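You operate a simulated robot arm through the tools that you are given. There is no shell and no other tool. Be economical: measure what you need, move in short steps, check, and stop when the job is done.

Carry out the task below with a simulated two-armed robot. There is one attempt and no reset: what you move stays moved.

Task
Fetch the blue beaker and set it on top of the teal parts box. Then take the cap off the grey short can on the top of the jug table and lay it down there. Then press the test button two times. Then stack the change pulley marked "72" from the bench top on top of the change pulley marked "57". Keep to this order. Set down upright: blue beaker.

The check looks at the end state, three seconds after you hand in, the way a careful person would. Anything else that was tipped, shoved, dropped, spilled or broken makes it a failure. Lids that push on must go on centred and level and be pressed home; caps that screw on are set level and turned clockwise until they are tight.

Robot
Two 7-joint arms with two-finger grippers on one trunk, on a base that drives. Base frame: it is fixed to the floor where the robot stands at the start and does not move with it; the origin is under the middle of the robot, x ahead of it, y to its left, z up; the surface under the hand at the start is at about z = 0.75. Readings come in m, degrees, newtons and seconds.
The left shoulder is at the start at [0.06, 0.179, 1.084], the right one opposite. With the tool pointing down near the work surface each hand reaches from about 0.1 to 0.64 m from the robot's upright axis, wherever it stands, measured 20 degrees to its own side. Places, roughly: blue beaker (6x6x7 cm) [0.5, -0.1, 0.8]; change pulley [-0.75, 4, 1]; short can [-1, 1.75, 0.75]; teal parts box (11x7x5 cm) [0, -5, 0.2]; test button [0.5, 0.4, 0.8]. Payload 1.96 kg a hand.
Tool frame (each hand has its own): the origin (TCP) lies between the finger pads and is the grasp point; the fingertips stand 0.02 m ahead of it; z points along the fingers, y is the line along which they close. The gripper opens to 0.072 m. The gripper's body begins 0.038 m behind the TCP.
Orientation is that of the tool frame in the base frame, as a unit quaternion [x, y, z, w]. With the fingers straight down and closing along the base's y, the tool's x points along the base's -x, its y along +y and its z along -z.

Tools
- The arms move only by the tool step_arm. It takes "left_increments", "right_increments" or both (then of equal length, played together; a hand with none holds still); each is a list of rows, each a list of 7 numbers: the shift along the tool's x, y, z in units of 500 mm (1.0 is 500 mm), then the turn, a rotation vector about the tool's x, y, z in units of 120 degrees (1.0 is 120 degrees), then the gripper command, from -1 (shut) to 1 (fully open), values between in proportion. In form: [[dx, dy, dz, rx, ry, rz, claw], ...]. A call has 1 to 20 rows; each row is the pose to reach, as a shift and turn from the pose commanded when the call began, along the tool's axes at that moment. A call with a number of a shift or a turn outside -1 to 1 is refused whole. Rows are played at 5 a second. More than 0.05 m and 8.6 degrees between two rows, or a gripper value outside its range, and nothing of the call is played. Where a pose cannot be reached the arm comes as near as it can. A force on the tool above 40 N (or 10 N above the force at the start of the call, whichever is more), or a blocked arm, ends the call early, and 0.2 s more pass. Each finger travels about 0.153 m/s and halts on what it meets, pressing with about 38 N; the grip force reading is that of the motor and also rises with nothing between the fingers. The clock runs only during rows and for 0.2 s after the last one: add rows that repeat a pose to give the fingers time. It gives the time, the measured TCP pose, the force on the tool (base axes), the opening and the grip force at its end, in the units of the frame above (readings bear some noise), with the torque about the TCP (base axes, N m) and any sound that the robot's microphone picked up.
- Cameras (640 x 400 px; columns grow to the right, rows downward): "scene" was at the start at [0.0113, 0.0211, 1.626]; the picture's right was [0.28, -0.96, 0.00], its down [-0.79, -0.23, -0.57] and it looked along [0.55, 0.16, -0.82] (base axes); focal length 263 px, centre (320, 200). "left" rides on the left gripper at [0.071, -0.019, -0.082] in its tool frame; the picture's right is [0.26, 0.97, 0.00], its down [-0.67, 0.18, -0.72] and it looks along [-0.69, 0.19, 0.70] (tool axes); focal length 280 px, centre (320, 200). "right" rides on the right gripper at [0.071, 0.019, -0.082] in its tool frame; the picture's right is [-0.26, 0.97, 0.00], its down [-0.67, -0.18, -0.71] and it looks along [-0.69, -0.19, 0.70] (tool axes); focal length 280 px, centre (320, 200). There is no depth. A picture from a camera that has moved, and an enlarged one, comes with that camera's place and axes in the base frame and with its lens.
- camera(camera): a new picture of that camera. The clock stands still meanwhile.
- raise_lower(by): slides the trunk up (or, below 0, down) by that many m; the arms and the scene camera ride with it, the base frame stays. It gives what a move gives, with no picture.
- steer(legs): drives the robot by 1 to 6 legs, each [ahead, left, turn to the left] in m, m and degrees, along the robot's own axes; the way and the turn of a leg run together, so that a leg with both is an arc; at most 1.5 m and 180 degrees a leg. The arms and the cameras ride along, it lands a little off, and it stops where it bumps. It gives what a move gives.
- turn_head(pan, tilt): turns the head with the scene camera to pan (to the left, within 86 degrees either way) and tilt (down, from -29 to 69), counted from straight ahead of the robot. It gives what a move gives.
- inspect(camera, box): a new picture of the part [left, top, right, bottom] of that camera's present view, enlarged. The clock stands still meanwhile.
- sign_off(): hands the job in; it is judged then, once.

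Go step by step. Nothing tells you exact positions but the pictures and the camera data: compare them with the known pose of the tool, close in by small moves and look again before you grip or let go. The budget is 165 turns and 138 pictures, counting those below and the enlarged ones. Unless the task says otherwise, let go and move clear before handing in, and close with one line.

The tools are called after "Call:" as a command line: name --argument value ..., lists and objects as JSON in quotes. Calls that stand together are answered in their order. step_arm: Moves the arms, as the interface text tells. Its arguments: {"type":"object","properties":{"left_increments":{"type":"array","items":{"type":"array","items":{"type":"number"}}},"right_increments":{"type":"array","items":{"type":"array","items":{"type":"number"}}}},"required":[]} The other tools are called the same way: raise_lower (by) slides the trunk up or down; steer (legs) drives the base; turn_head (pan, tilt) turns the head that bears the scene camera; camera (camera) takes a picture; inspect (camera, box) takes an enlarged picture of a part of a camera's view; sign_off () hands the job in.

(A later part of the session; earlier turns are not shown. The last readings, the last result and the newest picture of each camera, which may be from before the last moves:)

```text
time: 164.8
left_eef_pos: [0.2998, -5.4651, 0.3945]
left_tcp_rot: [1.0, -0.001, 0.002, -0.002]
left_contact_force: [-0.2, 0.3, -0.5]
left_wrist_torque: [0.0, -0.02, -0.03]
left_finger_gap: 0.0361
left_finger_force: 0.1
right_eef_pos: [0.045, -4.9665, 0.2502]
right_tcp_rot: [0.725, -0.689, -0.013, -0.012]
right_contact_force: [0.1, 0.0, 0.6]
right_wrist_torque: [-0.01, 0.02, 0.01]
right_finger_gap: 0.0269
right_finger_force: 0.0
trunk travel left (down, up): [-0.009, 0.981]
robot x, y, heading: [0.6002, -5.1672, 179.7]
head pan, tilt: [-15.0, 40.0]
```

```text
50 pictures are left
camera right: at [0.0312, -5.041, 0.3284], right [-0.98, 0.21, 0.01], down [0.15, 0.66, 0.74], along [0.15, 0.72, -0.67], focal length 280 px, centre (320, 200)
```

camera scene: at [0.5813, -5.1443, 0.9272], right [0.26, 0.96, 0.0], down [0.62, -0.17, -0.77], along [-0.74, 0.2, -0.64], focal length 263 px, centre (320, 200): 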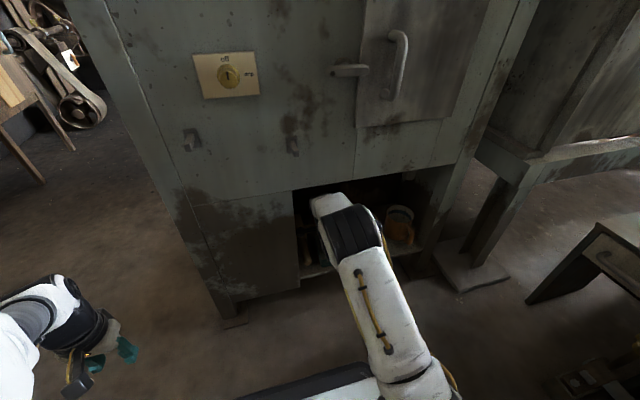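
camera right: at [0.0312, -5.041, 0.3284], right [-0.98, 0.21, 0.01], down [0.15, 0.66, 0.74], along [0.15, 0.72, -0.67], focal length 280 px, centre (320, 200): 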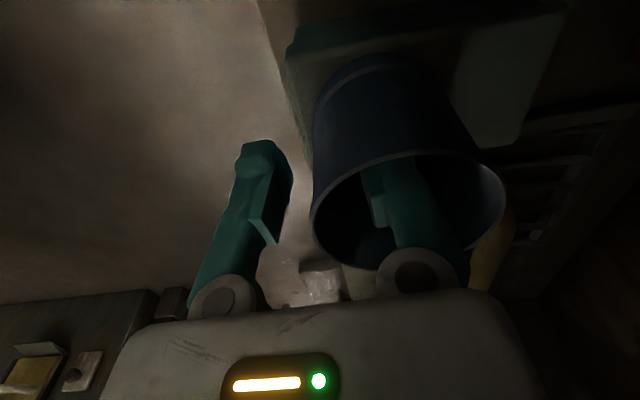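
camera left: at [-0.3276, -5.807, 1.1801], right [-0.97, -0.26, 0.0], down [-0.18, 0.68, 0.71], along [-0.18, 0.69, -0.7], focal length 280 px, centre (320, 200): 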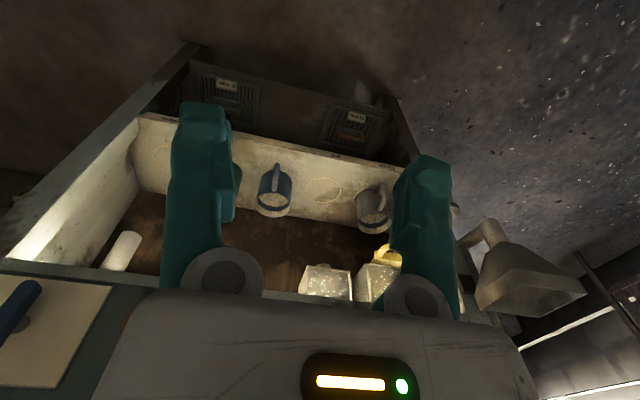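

The beaker stands on its own. I'll lift straight up and then pull back out.

Call:
step_arm --right_increments '[[0, 0, -0.02, 0, 0, 0, -0.25], [0, 0, -0.04, 0, 0, 0, -0.25], [0, 0, -0.06, 0, 0, 0, -0.25], [0, 0, -0.08, 0, 0, 0, -0.25], [0, 0, -0.09, 0, 0, 0, -0.25], [0, 0, -0.096, 0, 0, 0, -0.25]]'

Call:
camera --camera "right"

```text
time: 166.2
left_eef_pos: [0.2995, -5.4673, 0.3932]
left_tcp_rot: [1.0, -0.002, 0.004, 0.0]
left_contact_force: [0.0, -0.5, 0.0]
left_wrist_torque: [-0.03, 0.02, 0.02]
left_finger_gap: 0.0362
left_finger_force: 0.2
right_eef_pos: [0.0482, -4.9683, 0.2841]
right_tcp_rot: [0.725, -0.688, -0.01, -0.014]
right_contact_force: [-0.1, 0.2, -0.7]
right_wrist_torque: [0.0, 0.0, -0.01]
right_finger_gap: 0.0271
right_finger_force: 0.2
right hand out of reach, approached as far as the arm can: row 5, 6
trunk travel left (down, up): [-0.009, 0.981]
robot x, y, heading: [0.5959, -5.1681, 179.8]
head pan, tilt: [-15.0, 40.0]
```

```text
49 pictures are left
camera right: at [0.0323, -5.043, 0.3628], right [-0.98, 0.21, 0.0], down [0.14, 0.66, 0.74], along [0.15, 0.72, -0.67], focal length 280 px, centre (320, 200)
```

right: 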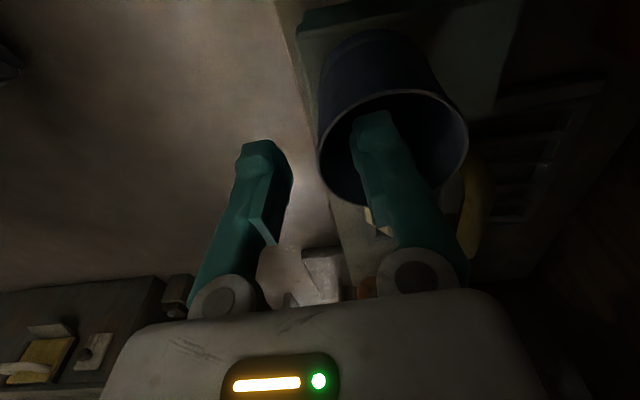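

The fingertips are about level with the rim (≈0.26). I'll raise the trunk a little for clearance.

Call:
raise_lower --by 0.014

Call:
camera --camera "right"

```text
time: 166.8
left_eef_pos: [0.2987, -5.466, 0.4055]
left_tcp_rot: [1.0, -0.001, 0.007, -0.001]
left_contact_force: [-0.2, -0.2, 0.5]
left_wrist_torque: [-0.01, -0.01, 0.0]
left_finger_gap: 0.0358
left_finger_force: 0.1
right_eef_pos: [0.0548, -4.9683, 0.2829]
right_tcp_rot: [0.725, -0.688, 0.003, -0.025]
right_contact_force: [0.5, 0.3, -0.1]
right_wrist_torque: [-0.01, 0.04, 0.01]
right_finger_gap: 0.0272
right_finger_force: 0.0
trunk travel left (down, up): [-0.023, 0.967]
robot x, y, heading: [0.6022, -5.1654, 179.8]
head pan, tilt: [-15.0, 40.0]
```

```text
48 pictures are left
camera right: at [0.038, -5.0432, 0.3618], right [-0.98, 0.21, -0.03], down [0.12, 0.66, 0.74], along [0.18, 0.72, -0.67], focal length 280 px, centre (320, 200)
```

right: 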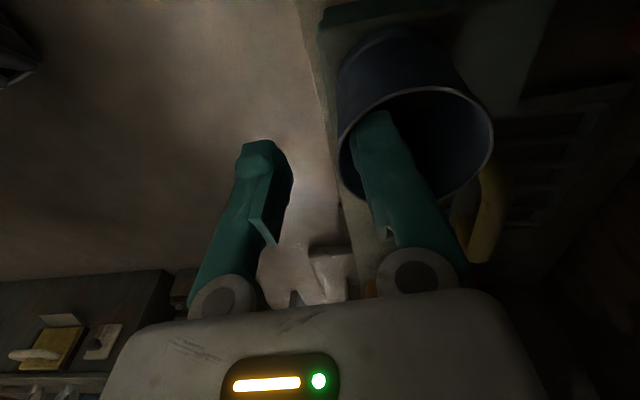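

Raising the trunk only pushes the forearm on the lintel, so I'll revert it. Instead I'll pitch the hand about its fingertips (wrist outward) while rising, which drops the forearm clear of the lintel.

Call:
raise_lower --by -0.014

Call:
step_arm --right_increments '[[-0.0, -0.002, -0.004, -0.04, 0, 0, -0.25], [0, -0.005, -0.012, -0.08, 0, 0, -0.25], [0, -0.009, -0.022, -0.12, 0, 0, -0.25], [0, -0.013, -0.034, -0.16, 0, 0, -0.25], [0, -0.017, -0.05, -0.2, 0, 0, -0.25], [0, -0.017, -0.056, -0.2, 0, 0, -0.25]]'

Call:
camera --camera "right"

```text
time: 167.4
left_eef_pos: [0.2986, -5.4672, 0.3951]
left_tcp_rot: [1.0, -0.001, 0.004, -0.001]
left_contact_force: [0.2, 0.5, 0.1]
left_wrist_torque: [-0.02, 0.01, 0.0]
left_finger_gap: 0.0361
left_finger_force: 0.0
right_eef_pos: [0.0477, -4.9675, 0.2834]
right_tcp_rot: [0.725, -0.688, -0.008, -0.016]
right_contact_force: [-0.3, 0.4, 0.3]
right_wrist_torque: [0.01, 0.0, 0.02]
right_finger_gap: 0.0273
right_finger_force: 0.0
trunk travel left (down, up): [-0.009, 0.981]
robot x, y, heading: [0.6015, -5.1689, 179.8]
head pan, tilt: [-15.0, 40.0]
```

```text
time: 168.8
left_eef_pos: [0.3009, -5.4682, 0.3937]
left_tcp_rot: [1.0, -0.001, 0.003, -0.001]
left_contact_force: [-0.4, 0.4, -0.6]
left_wrist_torque: [0.0, 0.04, -0.02]
left_finger_gap: 0.0361
left_finger_force: 0.0
right_eef_pos: [0.0541, -4.9687, 0.316]
right_tcp_rot: [0.711, -0.671, -0.157, 0.14]
right_contact_force: [0.3, 0.0, 0.6]
right_wrist_torque: [0.01, -0.03, -0.01]
right_finger_gap: 0.027
right_finger_force: 0.0
trunk travel left (down, up): [-0.009, 0.981]
robot x, y, heading: [0.6008, -5.171, 179.8]
head pan, tilt: [-15.0, 40.0]
```

```text
47 pictures are left
camera right: at [0.075, -5.0412, 0.3967], right [-0.89, 0.2, 0.4], down [0.43, 0.68, 0.6], along [-0.15, 0.71, -0.69], focal length 280 px, centre (320, 200)
```

right: 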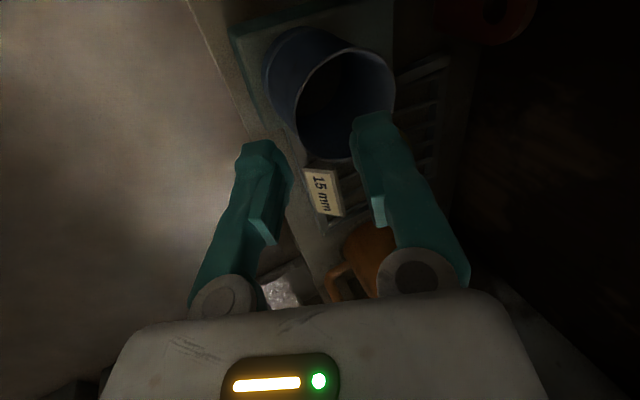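

The fingers are clear above the rim and the beaker stands on the teal box. I'll back the base out straight and check the result.

Call:
steer --legs '[[-0.3, 0, 0]]'

Call:
inspect --camera "scene" --box '[240, 100, 440, 250]'

```text
time: 170.9
left_eef_pos: [0.6002, -5.4686, 0.3948]
left_tcp_rot: [1.0, 0.001, 0.003, -0.001]
left_contact_force: [0.6, 0.1, 0.4]
left_wrist_torque: [0.02, -0.01, 0.01]
left_finger_gap: 0.0358
left_finger_force: 0.0
right_eef_pos: [0.3538, -4.9691, 0.3163]
right_tcp_rot: [0.712, -0.67, -0.157, 0.14]
right_contact_force: [-0.1, 0.4, 0.3]
right_wrist_torque: [-0.01, -0.05, 0.0]
right_finger_gap: 0.0269
right_finger_force: 0.1
trunk travel left (down, up): [-0.009, 0.981]
robot x, y, heading: [0.9019, -5.1668, 179.8]
head pan, tilt: [-15.0, 40.0]
```

```text
2.67 times, centred on (340, 175) of scene
camera zoom: at [0.8803, -5.1456, 0.927], right [0.26, 0.97, 0.0], down [0.62, -0.17, -0.77], along [-0.74, 0.2, -0.64], focal length 701 px, centre (267, 267)
```

zoom: 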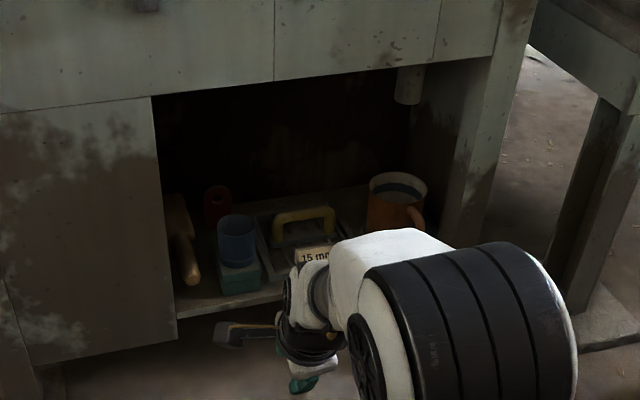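

The beaker stands upright and centred on the teal box. Next is the jug table: I'll raise the trunk and retrace the path behind the machine.

Call:
raise_lower --by 0.7

Call:
steer --legs '[[0, 0.8, 0], [1.35, 0, 0], [1.4, 0, 0]]'

```text
refused: 0.7 is not a number from -0.4 to 0.4
```

```text
time: 188.0
left_eef_pos: [-2.1041, -6.3511, 0.3942]
left_tcp_rot: [1.0, 0.016, 0.004, -0.002]
left_contact_force: [-0.8, 0.3, -0.4]
left_wrist_torque: [0.01, 0.01, -0.03]
left_finger_gap: 0.0357
left_finger_force: 0.0
right_eef_pos: [-2.3659, -5.8607, 0.3171]
right_tcp_rot: [0.723, -0.659, -0.154, 0.142]
right_contact_force: [0.3, 0.5, -0.4]
right_wrist_torque: [0.02, 0.0, 0.01]
right_finger_gap: 0.027
right_finger_force: 0.0
trunk travel left (down, up): [-0.009, 0.981]
robot x, y, heading: [-1.8124, -6.0446, -178.1]
head pan, tilt: [-15.0, 40.0]
```

Call:
raise_lower --by 0.4

Call:
raise_lower --by 0.3

Call:
steer --legs '[[0, -1.0, 0], [0, 0, 88.1], [-1.1, -0.1, 0], [0, 0.58, 0]]'

```text
time: 191.8
left_eef_pos: [-2.1046, -6.3509, 0.7941]
left_tcp_rot: [1.0, 0.016, 0.005, -0.002]
left_contact_force: [0.9, 0.1, 0.5]
left_wrist_torque: [0.02, 0.01, 0.01]
left_finger_gap: 0.0361
left_finger_force: 0.0
right_eef_pos: [-2.3657, -5.8611, 0.7163]
right_tcp_rot: [0.723, -0.659, -0.153, 0.142]
right_contact_force: [0.4, -0.4, 0.2]
right_wrist_torque: [-0.02, -0.02, 0.0]
right_finger_gap: 0.027
right_finger_force: 0.1
trunk travel left (down, up): [-0.409, 0.581]
robot x, y, heading: [-1.8109, -6.0415, -178.1]
head pan, tilt: [-15.0, 40.0]
```

```text
time: 194.8
left_eef_pos: [-2.1051, -6.3527, 1.0947]
left_tcp_rot: [1.0, 0.015, 0.003, -0.001]
left_contact_force: [0.2, 0.8, 0.5]
left_wrist_torque: [-0.02, 0.01, 0.01]
left_finger_gap: 0.0361
left_finger_force: 0.1
right_eef_pos: [-2.3645, -5.8612, 1.018]
right_tcp_rot: [0.723, -0.659, -0.154, 0.142]
right_contact_force: [0.6, 0.6, 0.5]
right_wrist_torque: [0.02, -0.01, -0.01]
right_finger_gap: 0.0271
right_finger_force: 0.2
trunk travel left (down, up): [-0.709, 0.281]
robot x, y, heading: [-1.8096, -6.041, -178.2]
head pan, tilt: [-15.0, 40.0]
```

```text
time: 211.8
left_eef_pos: [-1.0259, -4.3071, 1.0955]
left_tcp_rot: [0.727, 0.687, 0.001, -0.003]
left_contact_force: [1.0, -0.2, 0.5]
left_wrist_torque: [0.0, -0.02, -0.01]
left_finger_gap: 0.0361
left_finger_force: 0.0
right_eef_pos: [-1.5369, -4.5235, 1.0176]
right_tcp_rot: [0.978, 0.001, -0.017, 0.209]
right_contact_force: [-0.6, -0.7, 0.2]
right_wrist_torque: [-0.02, 0.01, 0.0]
right_finger_gap: 0.027
right_finger_force: 0.1
trunk travel left (down, up): [-0.709, 0.281]
robot x, y, heading: [-1.3052, -3.9915, -93.8]
head pan, tilt: [-15.0, 40.0]
```

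Call:
steer --legs '[[0, 0, 3.8], [-1.35, 0.04, 0], [-1.38, 0, 0], [0, 1.12, 0], [0, 0, -90], [0, 0, -90]]'

Call:
turn_head --pan 25 --tilt 30

Call:
camera --camera "scene"

```text
time: 238.4
left_eef_pos: [-0.4823, -0.9412, 1.0947]
left_tcp_rot: [-0.707, 0.707, -0.004, -0.002]
left_contact_force: [0.1, -0.4, 0.0]
left_wrist_torque: [-0.03, -0.01, -0.01]
left_finger_gap: 0.0362
left_finger_force: 0.1
right_eef_pos: [0.0155, -0.6956, 1.0169]
right_tcp_rot: [-0.03, 0.977, 0.209, 0.011]
right_contact_force: [0.1, -0.3, 0.2]
right_wrist_torque: [0.03, 0.01, 0.02]
right_finger_gap: 0.0268
right_finger_force: 0.0
trunk travel left (down, up): [-0.709, 0.281]
robot x, y, heading: [-0.1879, -1.2412, 90.0]
head pan, tilt: [-15.0, 40.0]
```

```text
time: 239.5
left_eef_pos: [-0.4831, -0.9403, 1.0946]
left_tcp_rot: [0.707, -0.707, 0.004, 0.001]
left_contact_force: [-0.1, -0.4, -0.3]
left_wrist_torque: [0.0, 0.02, -0.02]
left_finger_gap: 0.0357
left_finger_force: 0.1
right_eef_pos: [0.0159, -0.6935, 1.0179]
right_tcp_rot: [-0.031, 0.977, 0.209, 0.011]
right_contact_force: [-0.3, -0.8, 0.7]
right_wrist_torque: [-0.03, -0.03, 0.02]
right_finger_gap: 0.027
right_finger_force: 0.0
trunk travel left (down, up): [-0.709, 0.281]
robot x, y, heading: [-0.1855, -1.2443, 90.1]
head pan, tilt: [25.0, 30.0]
```

```text
45 pictures are left
camera scene: at [-0.2193, -1.2176, 1.6424], right [0.91, 0.42, 0.0], down [0.21, -0.45, -0.87], along [-0.37, 0.79, -0.5], focal length 263 px, centre (320, 200)
```

scene: 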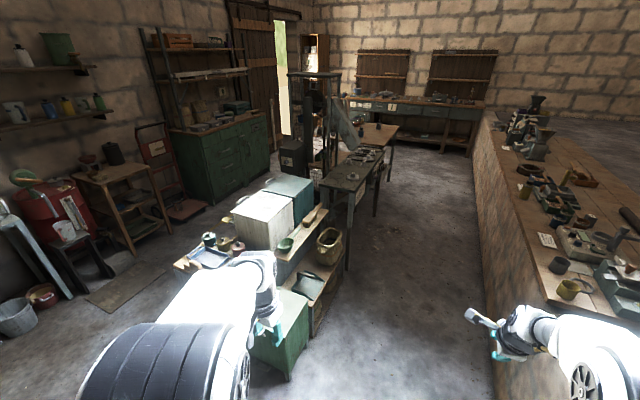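

I see the aisle and a table around (-1, 1.75). I'll zoom to identify the jug table and the rear bench.

Call:
inspect --camera "scene" --box '[270, 70, 500, 220]'

```text
2.67 times, centred on (385, 145) of scene
camera zoom: at [-0.2193, -1.2176, 1.6424], right [0.91, 0.42, 0.0], down [0.21, -0.45, -0.87], along [-0.37, 0.79, -0.5], focal length 701 px, centre (147, 347)
```

zoom: 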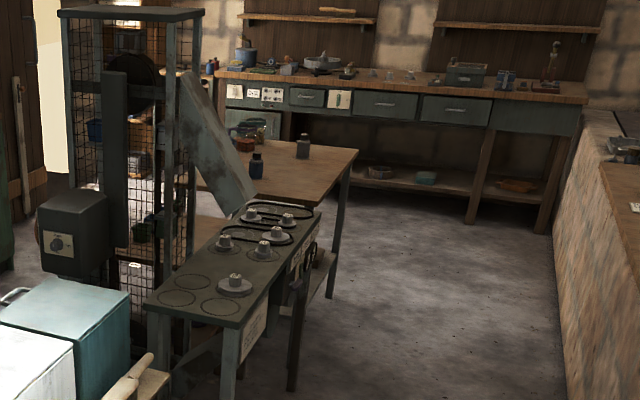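

The brown table with the glass jug and the grey can (about -0.99, 2.23) is the jug table. I'll drive up the aisle to it and turn to face it.

Call:
steer --legs '[[1.4, -0.05, 0], [1.4, 0, 0], [0.55, 0, 0], [0, 0, 90]]'

Call:
turn_head --pan 0 --tilt 35

Call:
camera --camera "scene"

```text
time: 259.7
left_eef_pos: [-0.461, 1.8136, 1.0943]
left_tcp_rot: [1.0, 0.005, 0.003, -0.002]
left_contact_force: [0.3, 0.7, -0.2]
left_wrist_torque: [-0.03, -0.03, 0.01]
left_finger_gap: 0.0362
left_finger_force: 0.0
right_eef_pos: [-0.7129, 2.3103, 1.0168]
right_tcp_rot: [0.715, -0.667, -0.155, 0.141]
right_contact_force: [-0.6, -0.3, 0.0]
right_wrist_torque: [-0.02, 0.0, -0.05]
right_finger_gap: 0.0272
right_finger_force: 0.0
trunk travel left (down, up): [-0.709, 0.281]
robot x, y, heading: [-0.1652, 2.1188, -179.4]
head pan, tilt: [25.0, 30.0]
```

```text
time: 260.6
left_eef_pos: [-0.4613, 1.8145, 1.0954]
left_tcp_rot: [1.0, 0.005, 0.004, -0.002]
left_contact_force: [0.3, -0.5, 0.1]
left_wrist_torque: [0.02, 0.01, 0.0]
left_finger_gap: 0.036
left_finger_force: 0.0
right_eef_pos: [-0.7127, 2.3103, 1.0165]
right_tcp_rot: [0.716, -0.666, -0.155, 0.141]
right_contact_force: [-0.4, -0.2, 1.2]
right_wrist_torque: [0.02, -0.02, 0.01]
right_finger_gap: 0.0269
right_finger_force: 0.0
trunk travel left (down, up): [-0.709, 0.281]
robot x, y, heading: [-0.1643, 2.1187, -179.3]
head pan, tilt: [0.0, 35.0]
```

```text
43 pictures are left
camera scene: at [-0.1902, 2.1178, 1.6346], right [-0.01, 1.0, 0.0], down [0.57, 0.01, -0.82], along [-0.82, -0.01, -0.57], focal length 263 px, centre (320, 200)
```

scene: 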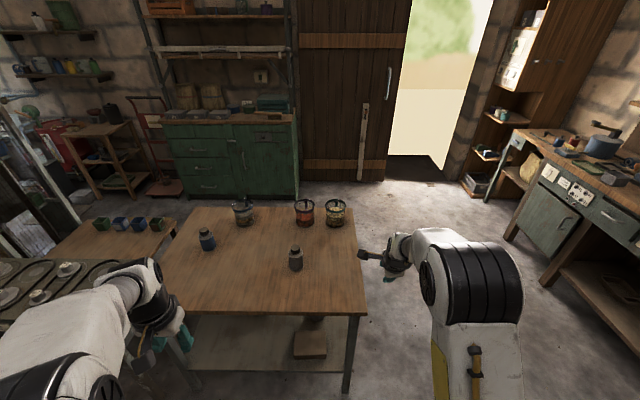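

The grey short can stands at about (-0.97, 2.0) on the table. I'll zoom on it before approaching.

Call:
inspect --camera "scene" --box '[260, 225, 335, 285]'

Call:
steer --legs '[[0.2, -0.07, -0.6]]'

```text
6.67 times, centred on (298, 255) of scene
camera zoom: at [-0.1902, 2.1178, 1.6346], right [-0.01, 1.0, 0.0], down [0.57, 0.01, -0.82], along [-0.82, -0.01, -0.57], focal length 1753 px, centre (470, -167)
```

zoom: 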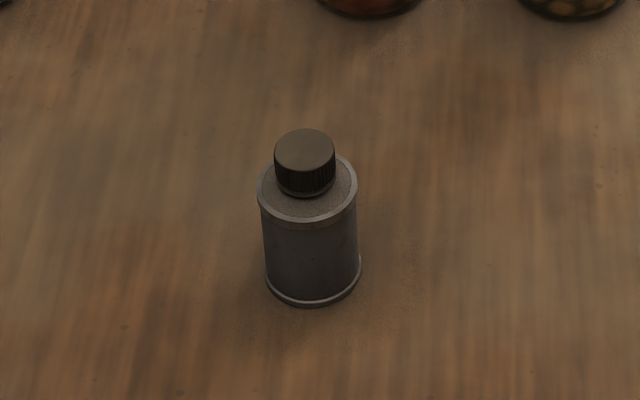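

```text
time: 262.2
left_eef_pos: [-0.6666, 1.8867, 1.0944]
left_tcp_rot: [1.0, -0.001, 0.003, -0.001]
left_contact_force: [0.7, 0.9, 0.6]
left_wrist_torque: [0.0, 0.01, 0.01]
left_finger_gap: 0.0363
left_finger_force: 0.2
right_eef_pos: [-0.9114, 2.3852, 1.0177]
right_tcp_rot: [0.711, -0.671, -0.157, 0.14]
right_contact_force: [0.2, -1.0, -0.1]
right_wrist_torque: [-0.01, -0.04, 0.01]
right_finger_gap: 0.0268
right_finger_force: 0.1
trunk travel left (down, up): [-0.709, 0.281]
robot x, y, heading: [-0.3652, 2.1832, 179.7]
head pan, tilt: [0.0, 35.0]
```

The can has a ribbed screw cap about 4 cm wide, top near z≈0.87, at (-0.953, 2.008). I'll move the left hand above it.

Call:
step_arm --left_increments '[[-0.06, -0.027, 0.02, 0, 0, 0, 0.5], [-0.12, -0.054, 0.04, 0, 0, 0, 1], [-0.18, -0.081, 0.06, 0, 0, 0, 1], [-0.25, -0.108, 0.08, 0, 0, 0, 1], [-0.32, -0.135, 0.11, 0, 0, 0, 1], [-0.39, -0.162, 0.14, 0, 0, 0, 1], [-0.46, -0.19, 0.18, 0, 0, 0, 1], [-0.52, -0.22, 0.22, 0, 0, 0, 1], [-0.572, -0.242, 0.248, 0, 0, 0, 1], [-0.572, -0.242, 0.248, 0, 0, 0, 1]]'

Call:
camera --camera "left"

```text
time: 264.4
left_eef_pos: [-0.918, 1.9925, 0.9862]
left_tcp_rot: [1.0, -0.001, 0.002, -0.002]
left_contact_force: [-1.1, 0.3, 0.1]
left_wrist_torque: [-0.03, -0.01, -0.02]
left_finger_gap: 0.0719
left_finger_force: 0.0
left hand out of reach, approached as far as the arm can: row 8, 9, 10
right_eef_pos: [-0.9126, 2.3855, 1.0186]
right_tcp_rot: [0.711, -0.671, -0.156, 0.14]
right_contact_force: [-0.3, -0.3, 0.1]
right_wrist_torque: [-0.02, 0.0, -0.02]
right_finger_gap: 0.027
right_finger_force: 0.0
trunk travel left (down, up): [-0.709, 0.281]
robot x, y, heading: [-0.3621, 2.1878, 180.0]
head pan, tilt: [0.0, 35.0]
```

```text
41 pictures are left
camera left: at [-0.8482, 2.0114, 1.0674], right [0.26, -0.97, 0.0], down [-0.68, -0.18, 0.71], along [-0.69, -0.18, -0.7], focal length 280 px, centre (320, 200)
```

left: 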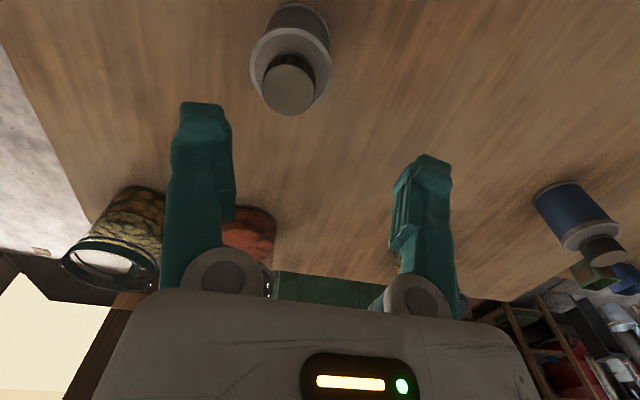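

The cap triangulates to (-0.929, 2.010) with its top at z≈0.894. I'll align above it and check.

Call:
step_arm --left_increments '[[-0.01, -0.02, 0.04, 0, 0, 0, 1], [-0.022, -0.035, 0.08, 0, 0, 0, 1], [-0.022, -0.035, 0.112, 0, 0, 0, 1], [-0.022, -0.035, 0.112, 0, 0, 0, 1]]'

Call:
camera --camera "left"

```text
time: 265.4
left_eef_pos: [-0.9288, 2.0094, 0.9299]
left_tcp_rot: [1.0, -0.001, 0.004, -0.002]
left_contact_force: [0.4, 0.2, -0.3]
left_wrist_torque: [-0.02, -0.07, 0.01]
left_finger_gap: 0.072
left_finger_force: 0.1
right_eef_pos: [-0.9123, 2.3847, 1.0181]
right_tcp_rot: [0.711, -0.671, -0.156, 0.139]
right_contact_force: [0.3, 0.0, -0.5]
right_wrist_torque: [0.04, -0.01, 0.04]
right_finger_gap: 0.0267
right_finger_force: 0.0
trunk travel left (down, up): [-0.709, 0.281]
robot x, y, heading: [-0.3617, 2.1854, 179.7]
head pan, tilt: [0.0, 35.0]
```

```text
40 pictures are left
camera left: at [-0.8573, 2.0291, 1.0111], right [0.26, -0.97, 0.0], down [-0.68, -0.18, 0.71], along [-0.69, -0.18, -0.7], focal length 280 px, centre (320, 200)
```

left: 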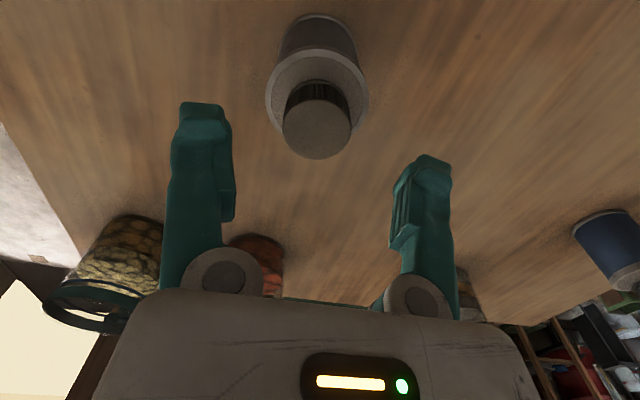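

Aligned within 3 mm. I'll descend to straddle the cap and grip it.

Call:
step_arm --left_increments '[[-0.005, -0.002, 0.03, 0, 0, 0, 1], [-0.006, -0.002, 0.06, 0, 0, 0, 1], [-0.006, -0.002, 0.084, 0, 0, 0, 1], [-0.006, -0.002, 0.084, 0, 0, 0, 0.5], [-0.006, -0.002, 0.084, 0, 0, 0, 0], [-0.006, -0.002, 0.084, 0, 0, 0, -0.5], [-0.006, -0.002, 0.084, 0, 0, 0, -1]]'

Call:
camera --camera "left"

```text
time: 267.0
left_eef_pos: [-0.9312, 2.0118, 0.8898]
left_tcp_rot: [1.0, -0.001, 0.004, -0.002]
left_contact_force: [1.1, 0.8, -0.2]
left_wrist_torque: [0.04, -0.01, 0.02]
left_finger_gap: 0.0335
left_finger_force: 37.7
right_eef_pos: [-0.912, 2.3848, 1.0169]
right_tcp_rot: [0.712, -0.671, -0.156, 0.14]
right_contact_force: [-0.2, 0.3, -0.3]
right_wrist_torque: [-0.01, -0.02, 0.0]
right_finger_gap: 0.0272
right_finger_force: 0.0
trunk travel left (down, up): [-0.709, 0.281]
robot x, y, heading: [-0.366, 2.1851, 180.1]
head pan, tilt: [0.0, 35.0]
```

```text
39 pictures are left
camera left: at [-0.86, 2.031, 0.9702], right [0.26, -0.97, 0.0], down [-0.68, -0.18, 0.71], along [-0.69, -0.18, -0.7], focal length 280 px, centre (320, 200)
```

left: 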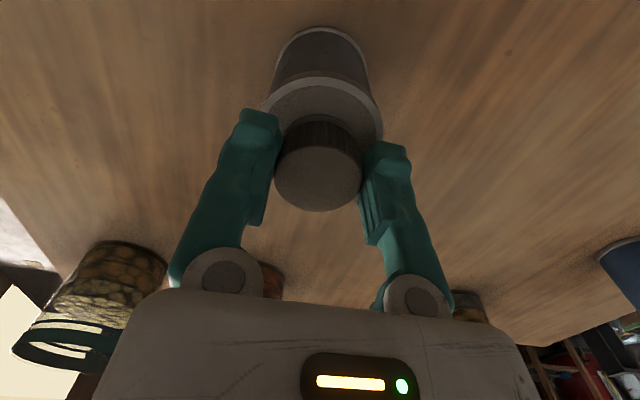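

The cap is gripped at 0.0335. I'll turn it counter-clockwise by 60° and read the torque.

Call:
step_arm --left_increments '[[0, 0, 0, 0, 0, -0.065, -1], [0, 0, 0, 0, 0, -0.13, -1], [0, 0, 0, 0, 0, -0.195, -1], [0, 0, 0, 0, 0, -0.26, -1]]'

Call:
step_arm --left_increments '[[0, 0, 0, 0, 0, -0.065, -1], [0, 0, 0, 0, 0, -0.13, -1], [0, 0, 0, 0, 0, -0.195, -1], [0, 0, 0, 0, 0, -0.26, -1]]'

Call:
camera --camera "left"

```text
time: 268.0
left_eef_pos: [-0.9309, 2.0131, 0.8896]
left_tcp_rot: [0.963, 0.269, 0.004, 0.0]
left_contact_force: [0.1, -0.6, -1.0]
left_wrist_torque: [0.05, 0.02, 0.0]
left_finger_gap: 0.0334
left_finger_force: 38.0
right_eef_pos: [-0.9113, 2.3855, 1.0164]
right_tcp_rot: [0.711, -0.671, -0.156, 0.139]
right_contact_force: [-0.9, 0.2, 0.4]
right_wrist_torque: [-0.03, 0.0, 0.0]
right_finger_gap: 0.027
right_finger_force: 0.1
trunk travel left (down, up): [-0.709, 0.281]
robot x, y, heading: [-0.3666, 2.1841, 179.9]
head pan, tilt: [0.0, 35.0]
```

```text
time: 269.0
left_eef_pos: [-0.9314, 2.0117, 0.8884]
left_tcp_rot: [0.856, 0.518, 0.004, 0.001]
left_contact_force: [0.5, 0.4, -0.6]
left_wrist_torque: [0.04, -0.03, 0.01]
left_finger_gap: 0.0333
left_finger_force: 37.7
right_eef_pos: [-0.9118, 2.3849, 1.0165]
right_tcp_rot: [0.711, -0.671, -0.156, 0.141]
right_contact_force: [0.4, 0.0, 0.3]
right_wrist_torque: [0.01, 0.0, 0.01]
right_finger_gap: 0.0269
right_finger_force: 0.1
trunk travel left (down, up): [-0.709, 0.281]
robot x, y, heading: [-0.3652, 2.1863, 179.9]
head pan, tilt: [0.0, 35.0]
```

```text
38 pictures are left
camera left: at [-0.9144, 2.0834, 0.9702], right [0.98, -0.21, 0.01], down [-0.15, -0.68, 0.71], along [-0.15, -0.7, -0.7], focal length 280 px, centre (320, 200)
```

left: 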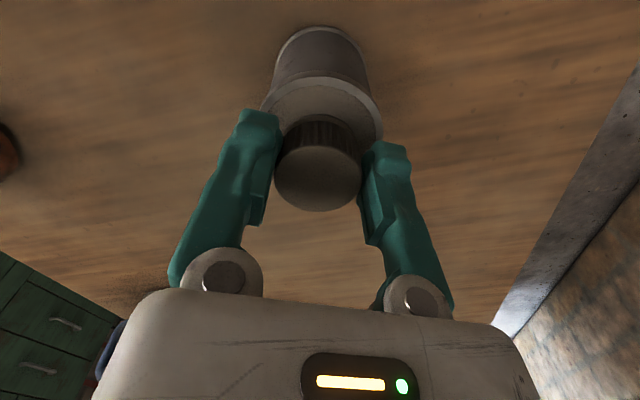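

The torque reads near zero, so I can't tell if the cap turned on the can. I'll turn another 60° and do a small lift test.

Call:
step_arm --left_increments '[[0, 0, 0, 0, 0, -0.065, -1], [0, 0, 0, 0, 0, -0.13, -1], [0, 0, 0, 0, 0, -0.195, -1], [0, 0, 0, 0, 0, -0.26, -1], [0, 0, 0, 0, 0, -0.325, -1], [0, 0, 0, 0, 0, -0.39, -1], [0, 0, 0, 0, 0, -0.45, -1], [0, 0, -0.006, 0, 0, -0.45, -1], [0, 0, -0.012, 0, 0, -0.45, -1]]'

Call:
camera --camera "left"

```text
time: 271.0
left_eef_pos: [-0.9311, 2.0132, 0.8958]
left_tcp_rot: [0.526, 0.85, 0.004, 0.002]
left_contact_force: [-0.3, 0.7, -1.1]
left_wrist_torque: [0.0, 0.0, 0.0]
left_finger_gap: 0.0335
left_finger_force: 38.1
right_eef_pos: [-0.9122, 2.3855, 1.0162]
right_tcp_rot: [0.712, -0.671, -0.156, 0.14]
right_contact_force: [0.2, 0.0, 0.5]
right_wrist_torque: [-0.02, -0.01, 0.02]
right_finger_gap: 0.027
right_finger_force: 0.1
trunk travel left (down, up): [-0.709, 0.281]
robot x, y, heading: [-0.3629, 2.1854, 179.9]
head pan, tilt: [0.0, 35.0]
```

```text
37 pictures are left
camera left: at [-0.9792, 2.0672, 0.9756], right [0.75, 0.66, 0.01], down [0.46, -0.53, 0.72], along [0.48, -0.53, -0.7], focal length 280 px, centre (320, 200)
```

left: 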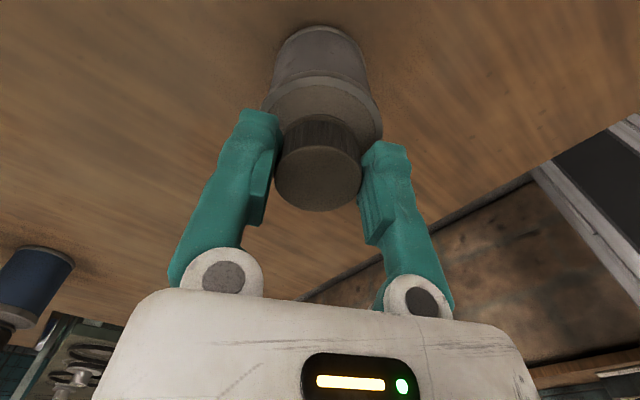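

The can rose with the cap, so it turned along with it. I'll set it back down and bring the right hand in horizontally at 45° to hold the can body.

Call:
step_arm --left_increments '[[0, 0, 0.005, 0, 0, 0, -1], [0, 0, 0.01, 0, 0, 0, -1], [0, 0, 0.012, 0, 0, 0, -1], [0, 0, 0.012, 0, 0, 0, -1], [0, 0, 0.012, 0, 0, 0, -1], [0, 0, 0.012, 0, 0, 0, -1], [0, 0, 0.012, 0, 0, 0, -1], [0, 0, 0.012, 0, 0, 0, -1], [0, 0, 0.012, 0, 0, 0, -1], [0, 0, 0.012, 0, 0, 0, -1], [0, 0, 0.012, 0, 0, 0, -1], [0, 0, 0.012, 0, 0, 0, -1], [0, 0, 0.012, 0, 0, 0, -1], [0, 0, 0.012, 0, 0, 0, -1]]' --right_increments '[[0.041, -0.02, 0.016, -0.012, 0.048, 0.035, 0], [0.081, -0.041, 0.032, -0.024, 0.096, 0.07, 0.5], [0.122, -0.061, 0.048, -0.036, 0.144, 0.105, 1], [0.163, -0.081, 0.063, -0.048, 0.192, 0.14, 1], [0.203, -0.102, 0.079, -0.059, 0.24, 0.174, 1], [0.244, -0.122, 0.095, -0.071, 0.288, 0.209, 1], [0.285, -0.142, 0.111, -0.083, 0.336, 0.244, 1], [0.326, -0.162, 0.127, -0.095, 0.384, 0.279, 1], [0.366, -0.183, 0.143, -0.107, 0.432, 0.314, 1], [0.407, -0.203, 0.158, -0.119, 0.48, 0.349, 1], [0.448, -0.223, 0.174, -0.131, 0.528, 0.384, 1], [0.488, -0.244, 0.19, -0.143, 0.576, 0.419, 1], [0.529, -0.264, 0.206, -0.1545, 0.624, 0.4537, 1], [0.529, -0.264, 0.206, -0.1545, 0.624, 0.4537, 1]]'

Call:
camera --camera "right"

Call:
camera --camera "scene"

```text
time: 273.9
left_eef_pos: [-0.9306, 2.0119, 0.8889]
left_tcp_rot: [0.528, 0.849, 0.003, 0.001]
left_contact_force: [0.2, 1.0, -0.6]
left_wrist_torque: [0.03, -0.02, -0.01]
left_finger_gap: 0.033
left_finger_force: 37.5
right_eef_pos: [-0.8254, 2.2094, 0.8178]
right_tcp_rot: [-0.341, 0.679, -0.188, -0.622]
right_contact_force: [-0.3, 0.7, -0.1]
right_wrist_torque: [-0.01, 0.02, 0.04]
right_finger_gap: 0.072
right_finger_force: 0.0
trunk travel left (down, up): [-0.709, 0.281]
robot x, y, heading: [-0.3681, 2.1835, 179.6]
head pan, tilt: [0.0, 35.0]
stopped in row 14 (right hand): the arm was blocked; the commanded pose is now the measured one
```

```text
36 pictures are left
camera right: at [-0.779, 2.263, 0.9034], right [-0.68, 0.73, -0.09], down [0.64, 0.52, -0.58], along [-0.37, -0.45, -0.81], focal length 280 px, centre (320, 200)
```

right: 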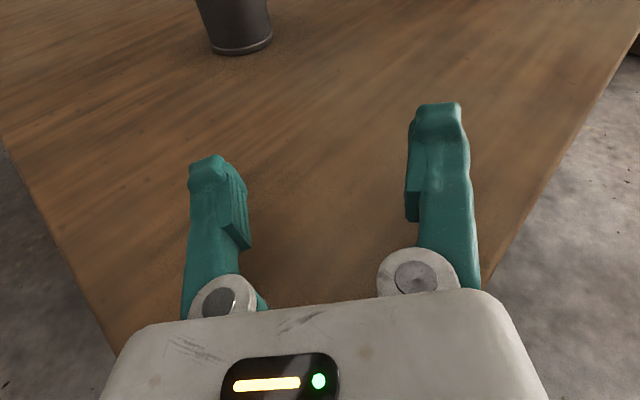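

```text
35 pictures are left
camera scene: at [-0.3919, 2.1871, 1.6346], right [0.0, 1.0, 0.0], down [0.57, 0.0, -0.82], along [-0.82, 0.0, -0.57], focal length 263 px, centre (320, 200)
```

scene: 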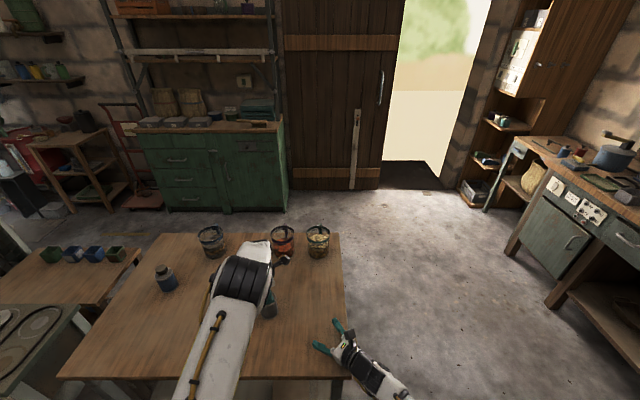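

The right arm got blocked low near the table corner. I'll raise it 4 cm first and then approach.

Call:
step_arm --right_increments '[[0.04, 0.007, -0.006, 0, 0, 0, 1], [0.078, 0.014, -0.012, 0, 0, 0, 1], [0.1, -0.03, 0.05, 0, 0, 0, 1], [0.12, -0.07, 0.11, 0, 0, 0, 1], [0.138, -0.103, 0.171, 0, 0, 0, 1], [0.138, -0.103, 0.171, 0, 0, 0, 1]]'

Call:
camera --camera "right"

```text
time: 275.1
left_eef_pos: [-0.9312, 2.0121, 0.8888]
left_tcp_rot: [0.528, 0.849, 0.003, 0.002]
left_contact_force: [-0.5, 0.4, -0.6]
left_wrist_torque: [0.03, 0.07, -0.01]
left_finger_gap: 0.0329
left_finger_force: 38.5
right_eef_pos: [-0.864, 2.1811, 0.8457]
right_tcp_rot: [-0.405, 0.677, -0.108, -0.605]
right_contact_force: [0.0, -0.3, 0.5]
right_wrist_torque: [0.0, -0.02, -0.03]
right_finger_gap: 0.0721
right_finger_force: 0.0
trunk travel left (down, up): [-0.709, 0.281]
robot x, y, heading: [-0.3685, 2.183, 179.7]
head pan, tilt: [0.0, 35.0]
stopped in row 5 (right hand): the arm was blocked; the commanded pose is now the measured one
```

```text
34 pictures are left
camera right: at [-0.8132, 2.216, 0.9356], right [-0.67, 0.73, 0.09], down [0.61, 0.62, -0.5], along [-0.42, -0.28, -0.86], focal length 280 px, centre (320, 200)
```

right: 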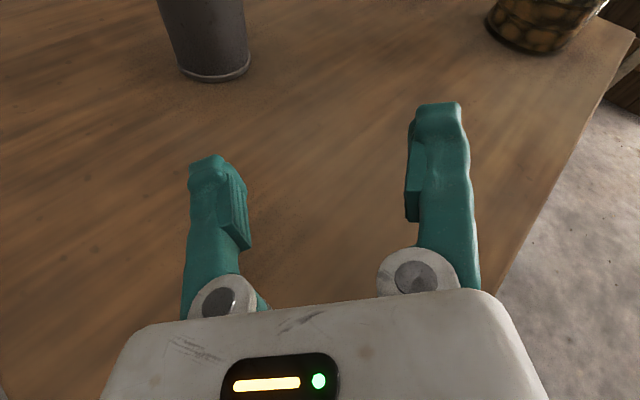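

The right arm cannot get in there, so I'll try another way: press the can down with the left hand for table friction while unscrewing. First I'll regrip with the wrist wound back.

Call:
step_arm --left_increments '[[0, 0, 0, 0, 0, 0, 0.0], [0, 0, 0, 0, 0, 0, 0.5], [0, 0, 0, 0, 0, 0.065, 0.5], [0, 0, 0, 0, 0, 0.13, 0.5], [0, 0, 0, 0, 0, 0.195, 0.5], [0, 0, 0, 0, 0, 0.26, 0.5], [0, 0, 0, 0, 0, 0.325, 0.5], [0, 0, 0, 0, 0, 0.39, 0.5], [0, 0, 0, 0, 0, 0.455, 0.5], [0, 0, 0, 0, 0, 0.52, 0.5], [0, 0, 0, 0, 0, 0.585, 0.5], [0, 0, 0, 0, 0, 0.65, 0.5], [0, 0, 0, 0, 0, 0.715, 0.5], [0, 0, 0, 0, 0, 0.78, 0.5], [0, 0, 0, 0, 0, 0.845, 0.5], [0, 0, 0, 0, 0, 0.91, 0.5], [0, 0, 0, 0, 0, 0.97, 0.5]]'

Call:
step_arm --left_increments '[[0, 0, 0, 0, 0, 0.065, 0.5], [0, 0, 0, 0, 0, 0.13, 0.5], [0, 0, 0, 0, 0, 0.195, 0.5], [0, 0, 0, 0, 0, 0.26, 0.5], [0, 0, 0, 0, 0, 0.325, 0.5], [0, 0, 0, 0, 0, 0.39, 0.5], [0, 0, 0, 0, 0, 0.45, 0.5], [0, 0, 0, 0, 0, 0.45, 0], [0, 0, 0, 0, 0, 0.45, -0.5], [0, 0, 0, 0, 0, 0.45, -1], [0, 0, 0, 0, 0, 0.45, -1]]'

```text
time: 278.6
left_eef_pos: [-0.9313, 2.0123, 0.889]
left_tcp_rot: [1.0, -0.003, 0.004, -0.002]
left_contact_force: [0.0, 0.3, 0.4]
left_wrist_torque: [0.0, -0.02, 0.0]
left_finger_gap: 0.0539
left_finger_force: 0.0
right_eef_pos: [-0.8644, 2.1807, 0.8452]
right_tcp_rot: [-0.406, 0.677, -0.109, -0.604]
right_contact_force: [0.0, -0.6, -0.1]
right_wrist_torque: [0.02, 0.03, -0.02]
right_finger_gap: 0.0718
right_finger_force: 0.0
trunk travel left (down, up): [-0.709, 0.281]
robot x, y, heading: [-0.3662, 2.1826, 179.7]
head pan, tilt: [0.0, 35.0]
```

```text
time: 281.1
left_eef_pos: [-0.9313, 2.0114, 0.8891]
left_tcp_rot: [0.89, -0.455, 0.003, -0.003]
left_contact_force: [0.2, 0.9, -0.7]
left_wrist_torque: [0.02, 0.02, -0.02]
left_finger_gap: 0.0329
left_finger_force: 37.8
right_eef_pos: [-0.8638, 2.1803, 0.8446]
right_tcp_rot: [-0.406, 0.676, -0.11, -0.604]
right_contact_force: [0.4, 0.9, -0.9]
right_wrist_torque: [0.02, -0.02, 0.0]
right_finger_gap: 0.0721
right_finger_force: 0.1
trunk travel left (down, up): [-0.709, 0.281]
robot x, y, heading: [-0.3688, 2.1837, 179.9]
head pan, tilt: [0.0, 35.0]
```

Call:
step_arm --left_increments '[[0, 0, 0.002, 0, 0, 0, -1], [0, 0, 0.004, 0, 0, 0, -1], [0, 0, 0.005, 0, 0, 0, -1], [0, 0, 0.005, 0, 0, -0.065, -1], [0, 0, 0.005, 0, 0, -0.13, -1], [0, 0, 0.005, 0, 0, -0.195, -1], [0, 0, 0.005, 0, 0, -0.26, -1]]'

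```text
time: 282.6
left_eef_pos: [-0.9288, 2.0121, 0.8879]
left_tcp_rot: [0.98, -0.197, 0.002, -0.001]
left_contact_force: [-0.6, -2.5, 15.6]
left_wrist_torque: [-0.05, 0.11, -0.01]
left_finger_gap: 0.0329
left_finger_force: 37.8
right_eef_pos: [-0.8635, 2.1813, 0.8463]
right_tcp_rot: [-0.406, 0.676, -0.109, -0.605]
right_contact_force: [-0.7, 0.1, 0.0]
right_wrist_torque: [0.04, 0.03, 0.0]
right_finger_gap: 0.072
right_finger_force: 0.1
trunk travel left (down, up): [-0.709, 0.281]
robot x, y, heading: [-0.3647, 2.1837, 179.9]
head pan, tilt: [0.0, 35.0]
```

Call:
step_arm --left_increments '[[0, 0, 0.002, 0, 0, -0.065, -1], [0, 0, 0.002, 0, 0, -0.13, -1], [0, 0, 0.002, 0, 0, -0.195, -1], [0, 0, 0.002, 0, 0, -0.26, -1], [0, 0, 0.002, 0, 0, -0.325, -1], [0, 0, 0.002, 0, 0, -0.39, -1], [0, 0, 0.002, 0, 0, -0.455, -1], [0, 0, 0.002, 0, 0, -0.52, -1], [0, 0, 0.002, 0, 0, -0.585, -1], [0, 0, 0.002, 0, 0, -0.65, -1], [0, 0, 0.002, 0, 0, -0.715, -1], [0, 0, 0.002, 0, 0, -0.78, -1], [0, 0, 0.002, 0, 0, -0.845, -1], [0, 0, 0.002, 0, 0, -0.91, -1], [0, 0, 0.002, 0, 0, -0.97, -1]]'

Call:
step_arm --left_increments '[[0, 0, -0.01, 0, 0, 0, -1], [0, 0, -0.02, 0, 0, 0, -1], [0, 0, -0.03, 0, 0, 0, -1]]'

Call:
camera --camera "left"

```text
time: 285.9
left_eef_pos: [-0.9273, 2.0139, 0.8889]
left_tcp_rot: [0.685, 0.729, 0.001, -0.001]
left_contact_force: [9.6, 1.8, 25.4]
left_wrist_torque: [0.21, -0.33, -0.05]
left_finger_gap: 0.0325
left_finger_force: 38.3
right_eef_pos: [-0.861, 2.1832, 0.8469]
right_tcp_rot: [-0.405, 0.676, -0.108, -0.606]
right_contact_force: [-0.5, -0.7, 0.3]
right_wrist_torque: [0.02, 0.03, -0.01]
right_finger_gap: 0.0721
right_finger_force: 0.0
trunk travel left (down, up): [-0.709, 0.281]
robot x, y, heading: [-0.3622, 2.185, 179.9]
head pan, tilt: [0.0, 35.0]
```

```text
time: 286.6
left_eef_pos: [-0.9306, 2.0117, 0.8987]
left_tcp_rot: [0.685, 0.729, 0.002, 0.001]
left_contact_force: [-0.9, -0.4, -1.5]
left_wrist_torque: [0.02, -0.03, -0.02]
left_finger_gap: 0.0328
left_finger_force: 38.2
right_eef_pos: [-0.8637, 2.1812, 0.844]
right_tcp_rot: [-0.406, 0.677, -0.109, -0.604]
right_contact_force: [-0.3, 0.5, -0.4]
right_wrist_torque: [0.05, 0.01, -0.05]
right_finger_gap: 0.0722
right_finger_force: 0.0
trunk travel left (down, up): [-0.709, 0.281]
robot x, y, heading: [-0.3673, 2.1849, 179.8]
head pan, tilt: [0.0, 35.0]
```

```text
33 pictures are left
camera left: at [-0.9544, 2.0816, 0.9806], right [0.95, 0.32, 0.01], down [0.22, -0.66, 0.72], along [0.23, -0.68, -0.7], focal length 280 px, centre (320, 200)
```

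left: 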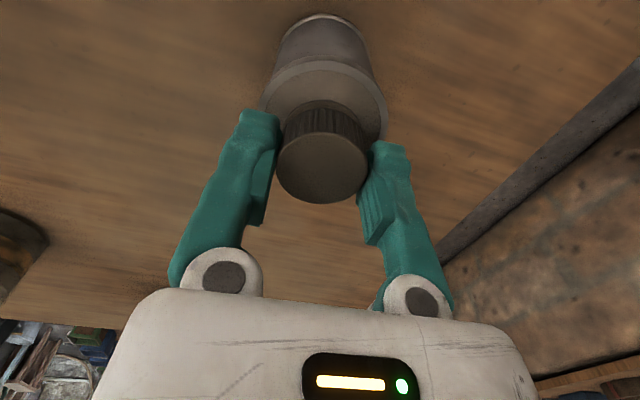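

Slipping shows the can still needs holding. The right wrist was probably hitting the table edge, so I'll raise it and re-approach pitched 30° downward.

Call:
step_arm --left_increments '[[0, 0, 0.01, 0, 0, 0, -1], [0, 0, 0.018, 0, 0, 0, -1], [0, 0, 0.018, 0, 0, 0, -1], [0, 0, 0.018, 0, 0, 0, -1], [0, 0, 0.018, 0, 0, 0, -1], [0, 0, 0.018, 0, 0, 0, -1], [0, 0, 0.018, 0, 0, 0, -1], [0, 0, 0.018, 0, 0, 0, -1]]' --right_increments '[[0.05, 0.018, -0.013, 0, 0, 0, 1], [0.1, 0.037, -0.026, 0, 0, 0, 1], [0.145, 0.055, -0.039, 0, 0, 0, 1], [0.15, 0.02, -0.03, 0.013, -0.031, 0.04, 1], [0.155, -0.02, -0.02, 0.027, -0.062, 0.08, 1], [0.16, -0.06, -0.01, 0.04, -0.093, 0.12, 1], [0.17, -0.094, 0, 0.053, -0.124, 0.16, 1], [0.17, -0.094, 0, 0.053, -0.124, 0.16, 1]]'

Call:
camera --camera "right"

```text
time: 288.4
left_eef_pos: [-0.9303, 2.0131, 0.8917]
left_tcp_rot: [0.685, 0.728, 0.003, 0.002]
left_contact_force: [-0.9, 1.2, -1.9]
left_wrist_torque: [-0.04, 0.01, 0.0]
left_finger_gap: 0.0327
left_finger_force: 37.8
right_eef_pos: [-0.8262, 2.1148, 0.9043]
right_tcp_rot: [-0.33, 0.8, -0.193, -0.462]
right_contact_force: [0.0, -0.1, 0.2]
right_wrist_torque: [0.0, 0.01, -0.01]
right_finger_gap: 0.072
right_finger_force: 0.2
trunk travel left (down, up): [-0.709, 0.281]
robot x, y, heading: [-0.3671, 2.1846, 179.8]
head pan, tilt: [0.0, 35.0]
```

```text
32 pictures are left
camera right: at [-0.8149, 2.1534, 1.0071], right [-0.59, 0.78, -0.23], down [0.81, 0.54, -0.23], along [-0.05, -0.32, -0.95], focal length 280 px, centre (320, 200)
```

right: 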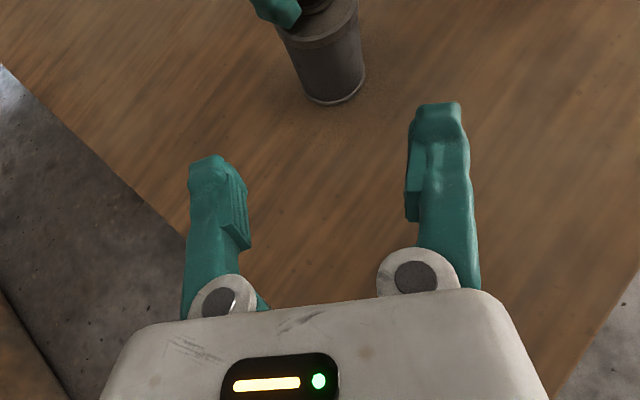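

The right hand reached staging and the can is straight ahead between the fingers. I'll slide in along the tool axis.

Call:
step_arm --right_increments '[[0, 0, 0.06, 0, 0, 0, 1], [0, 0, 0.12, 0, 0, 0, 1], [0, 0, 0.18, 0, 0, 0, 1], [0, 0, 0.23, 0, 0, 0, 1], [0, 0, 0.27, 0, 0, 0, 1], [0, 0, 0.3, 0, 0, 0, 1]]'

Call:
camera --camera "right"

```text
time: 289.6
left_eef_pos: [-0.9295, 2.0125, 0.8901]
left_tcp_rot: [0.685, 0.728, 0.003, 0.001]
left_contact_force: [0.5, 1.1, -1.5]
left_wrist_torque: [0.01, 0.03, -0.01]
left_finger_gap: 0.0328
left_finger_force: 38.4
right_eef_pos: [-0.9594, 2.1304, 0.8485]
right_tcp_rot: [-0.264, 0.822, -0.143, -0.483]
right_contact_force: [0.5, -0.3, 0.4]
right_wrist_torque: [-0.01, 0.01, -0.03]
right_finger_gap: 0.0721
right_finger_force: 0.1
trunk travel left (down, up): [-0.709, 0.281]
robot x, y, heading: [-0.3682, 2.1874, 179.9]
head pan, tilt: [0.0, 35.0]
stopped in row 5 (right hand): the arm was blocked; the commanded pose is now the measured one
```

```text
31 pictures are left
camera right: at [-0.9399, 2.1643, 0.9492], right [-0.45, 0.87, -0.21], down [0.89, 0.4, -0.24], along [-0.12, -0.29, -0.95], focal length 280 px, centre (320, 200)
```

right: 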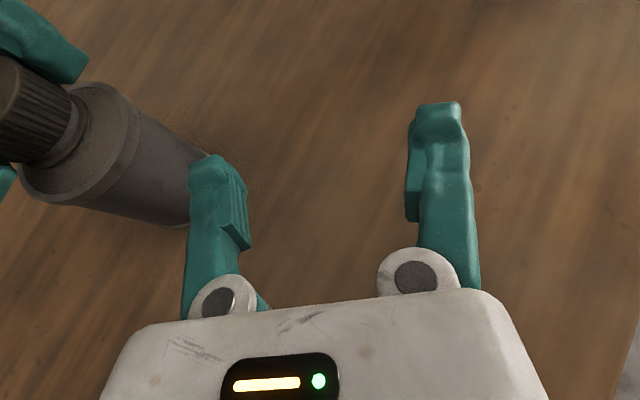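

The right arm slid off the left forearm, so I'll approach purely from the +y side instead, pointing along -y and down.

Call:
step_arm --right_increments '[[0.006, -0.001, -0.03, 0.0, 0, 0.0, 1], [0.013, -0.002, -0.05, 0.05, 0, -0.0275, 1], [0.019, -0.003, -0.06, 0.1, 0, -0.055, 1], [0.026, -0.004, -0.07, 0.15, 0, -0.082, 1], [0.032, -0.004, -0.08, 0.2, 0, -0.11, 1], [0.038, -0.005, -0.09, 0.25, 0, -0.137, 1], [0.045, -0.006, -0.1, 0.3, 0, -0.164, 1], [0.051, -0.007, -0.1, 0.35, 0, -0.192, 1], [0.051, -0.007, -0.1, 0.402, 0, -0.2195, 1], [0.051, -0.007, -0.1, 0.402, 0, -0.2195, 1]]'

Call:
camera --camera "right"

```text
time: 291.8
left_eef_pos: [-0.9302, 2.0127, 0.8906]
left_tcp_rot: [0.685, 0.729, 0.003, 0.003]
left_contact_force: [0.2, 0.4, -1.3]
left_wrist_torque: [-0.02, 0.02, -0.05]
left_finger_gap: 0.0326
left_finger_force: 38.3
right_eef_pos: [-0.9311, 2.1427, 0.8936]
right_tcp_rot: [-0.611, 0.613, -0.355, -0.353]
right_contact_force: [0.7, 0.0, -0.3]
right_wrist_torque: [0.02, 0.01, 0.0]
right_finger_gap: 0.0721
right_finger_force: 0.1
trunk travel left (down, up): [-0.709, 0.281]
robot x, y, heading: [-0.3664, 2.1868, 179.9]
head pan, tilt: [0.0, 35.0]
```

```text
30 pictures are left
camera right: at [-0.95, 2.1781, 0.9954], right [-0.96, 0.13, -0.23], down [0.18, 0.96, -0.23], along [0.19, -0.26, -0.95], focal length 280 px, centre (320, 200)
```

right: 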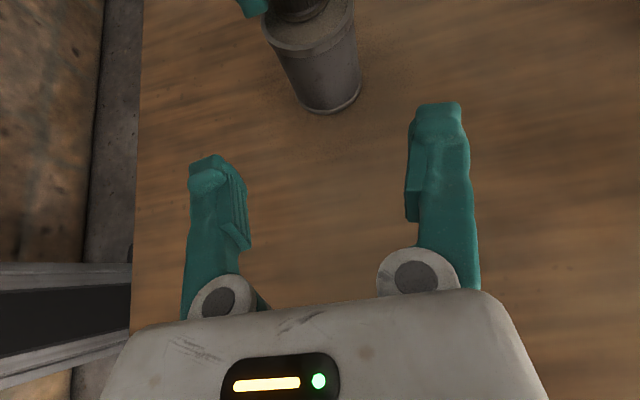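

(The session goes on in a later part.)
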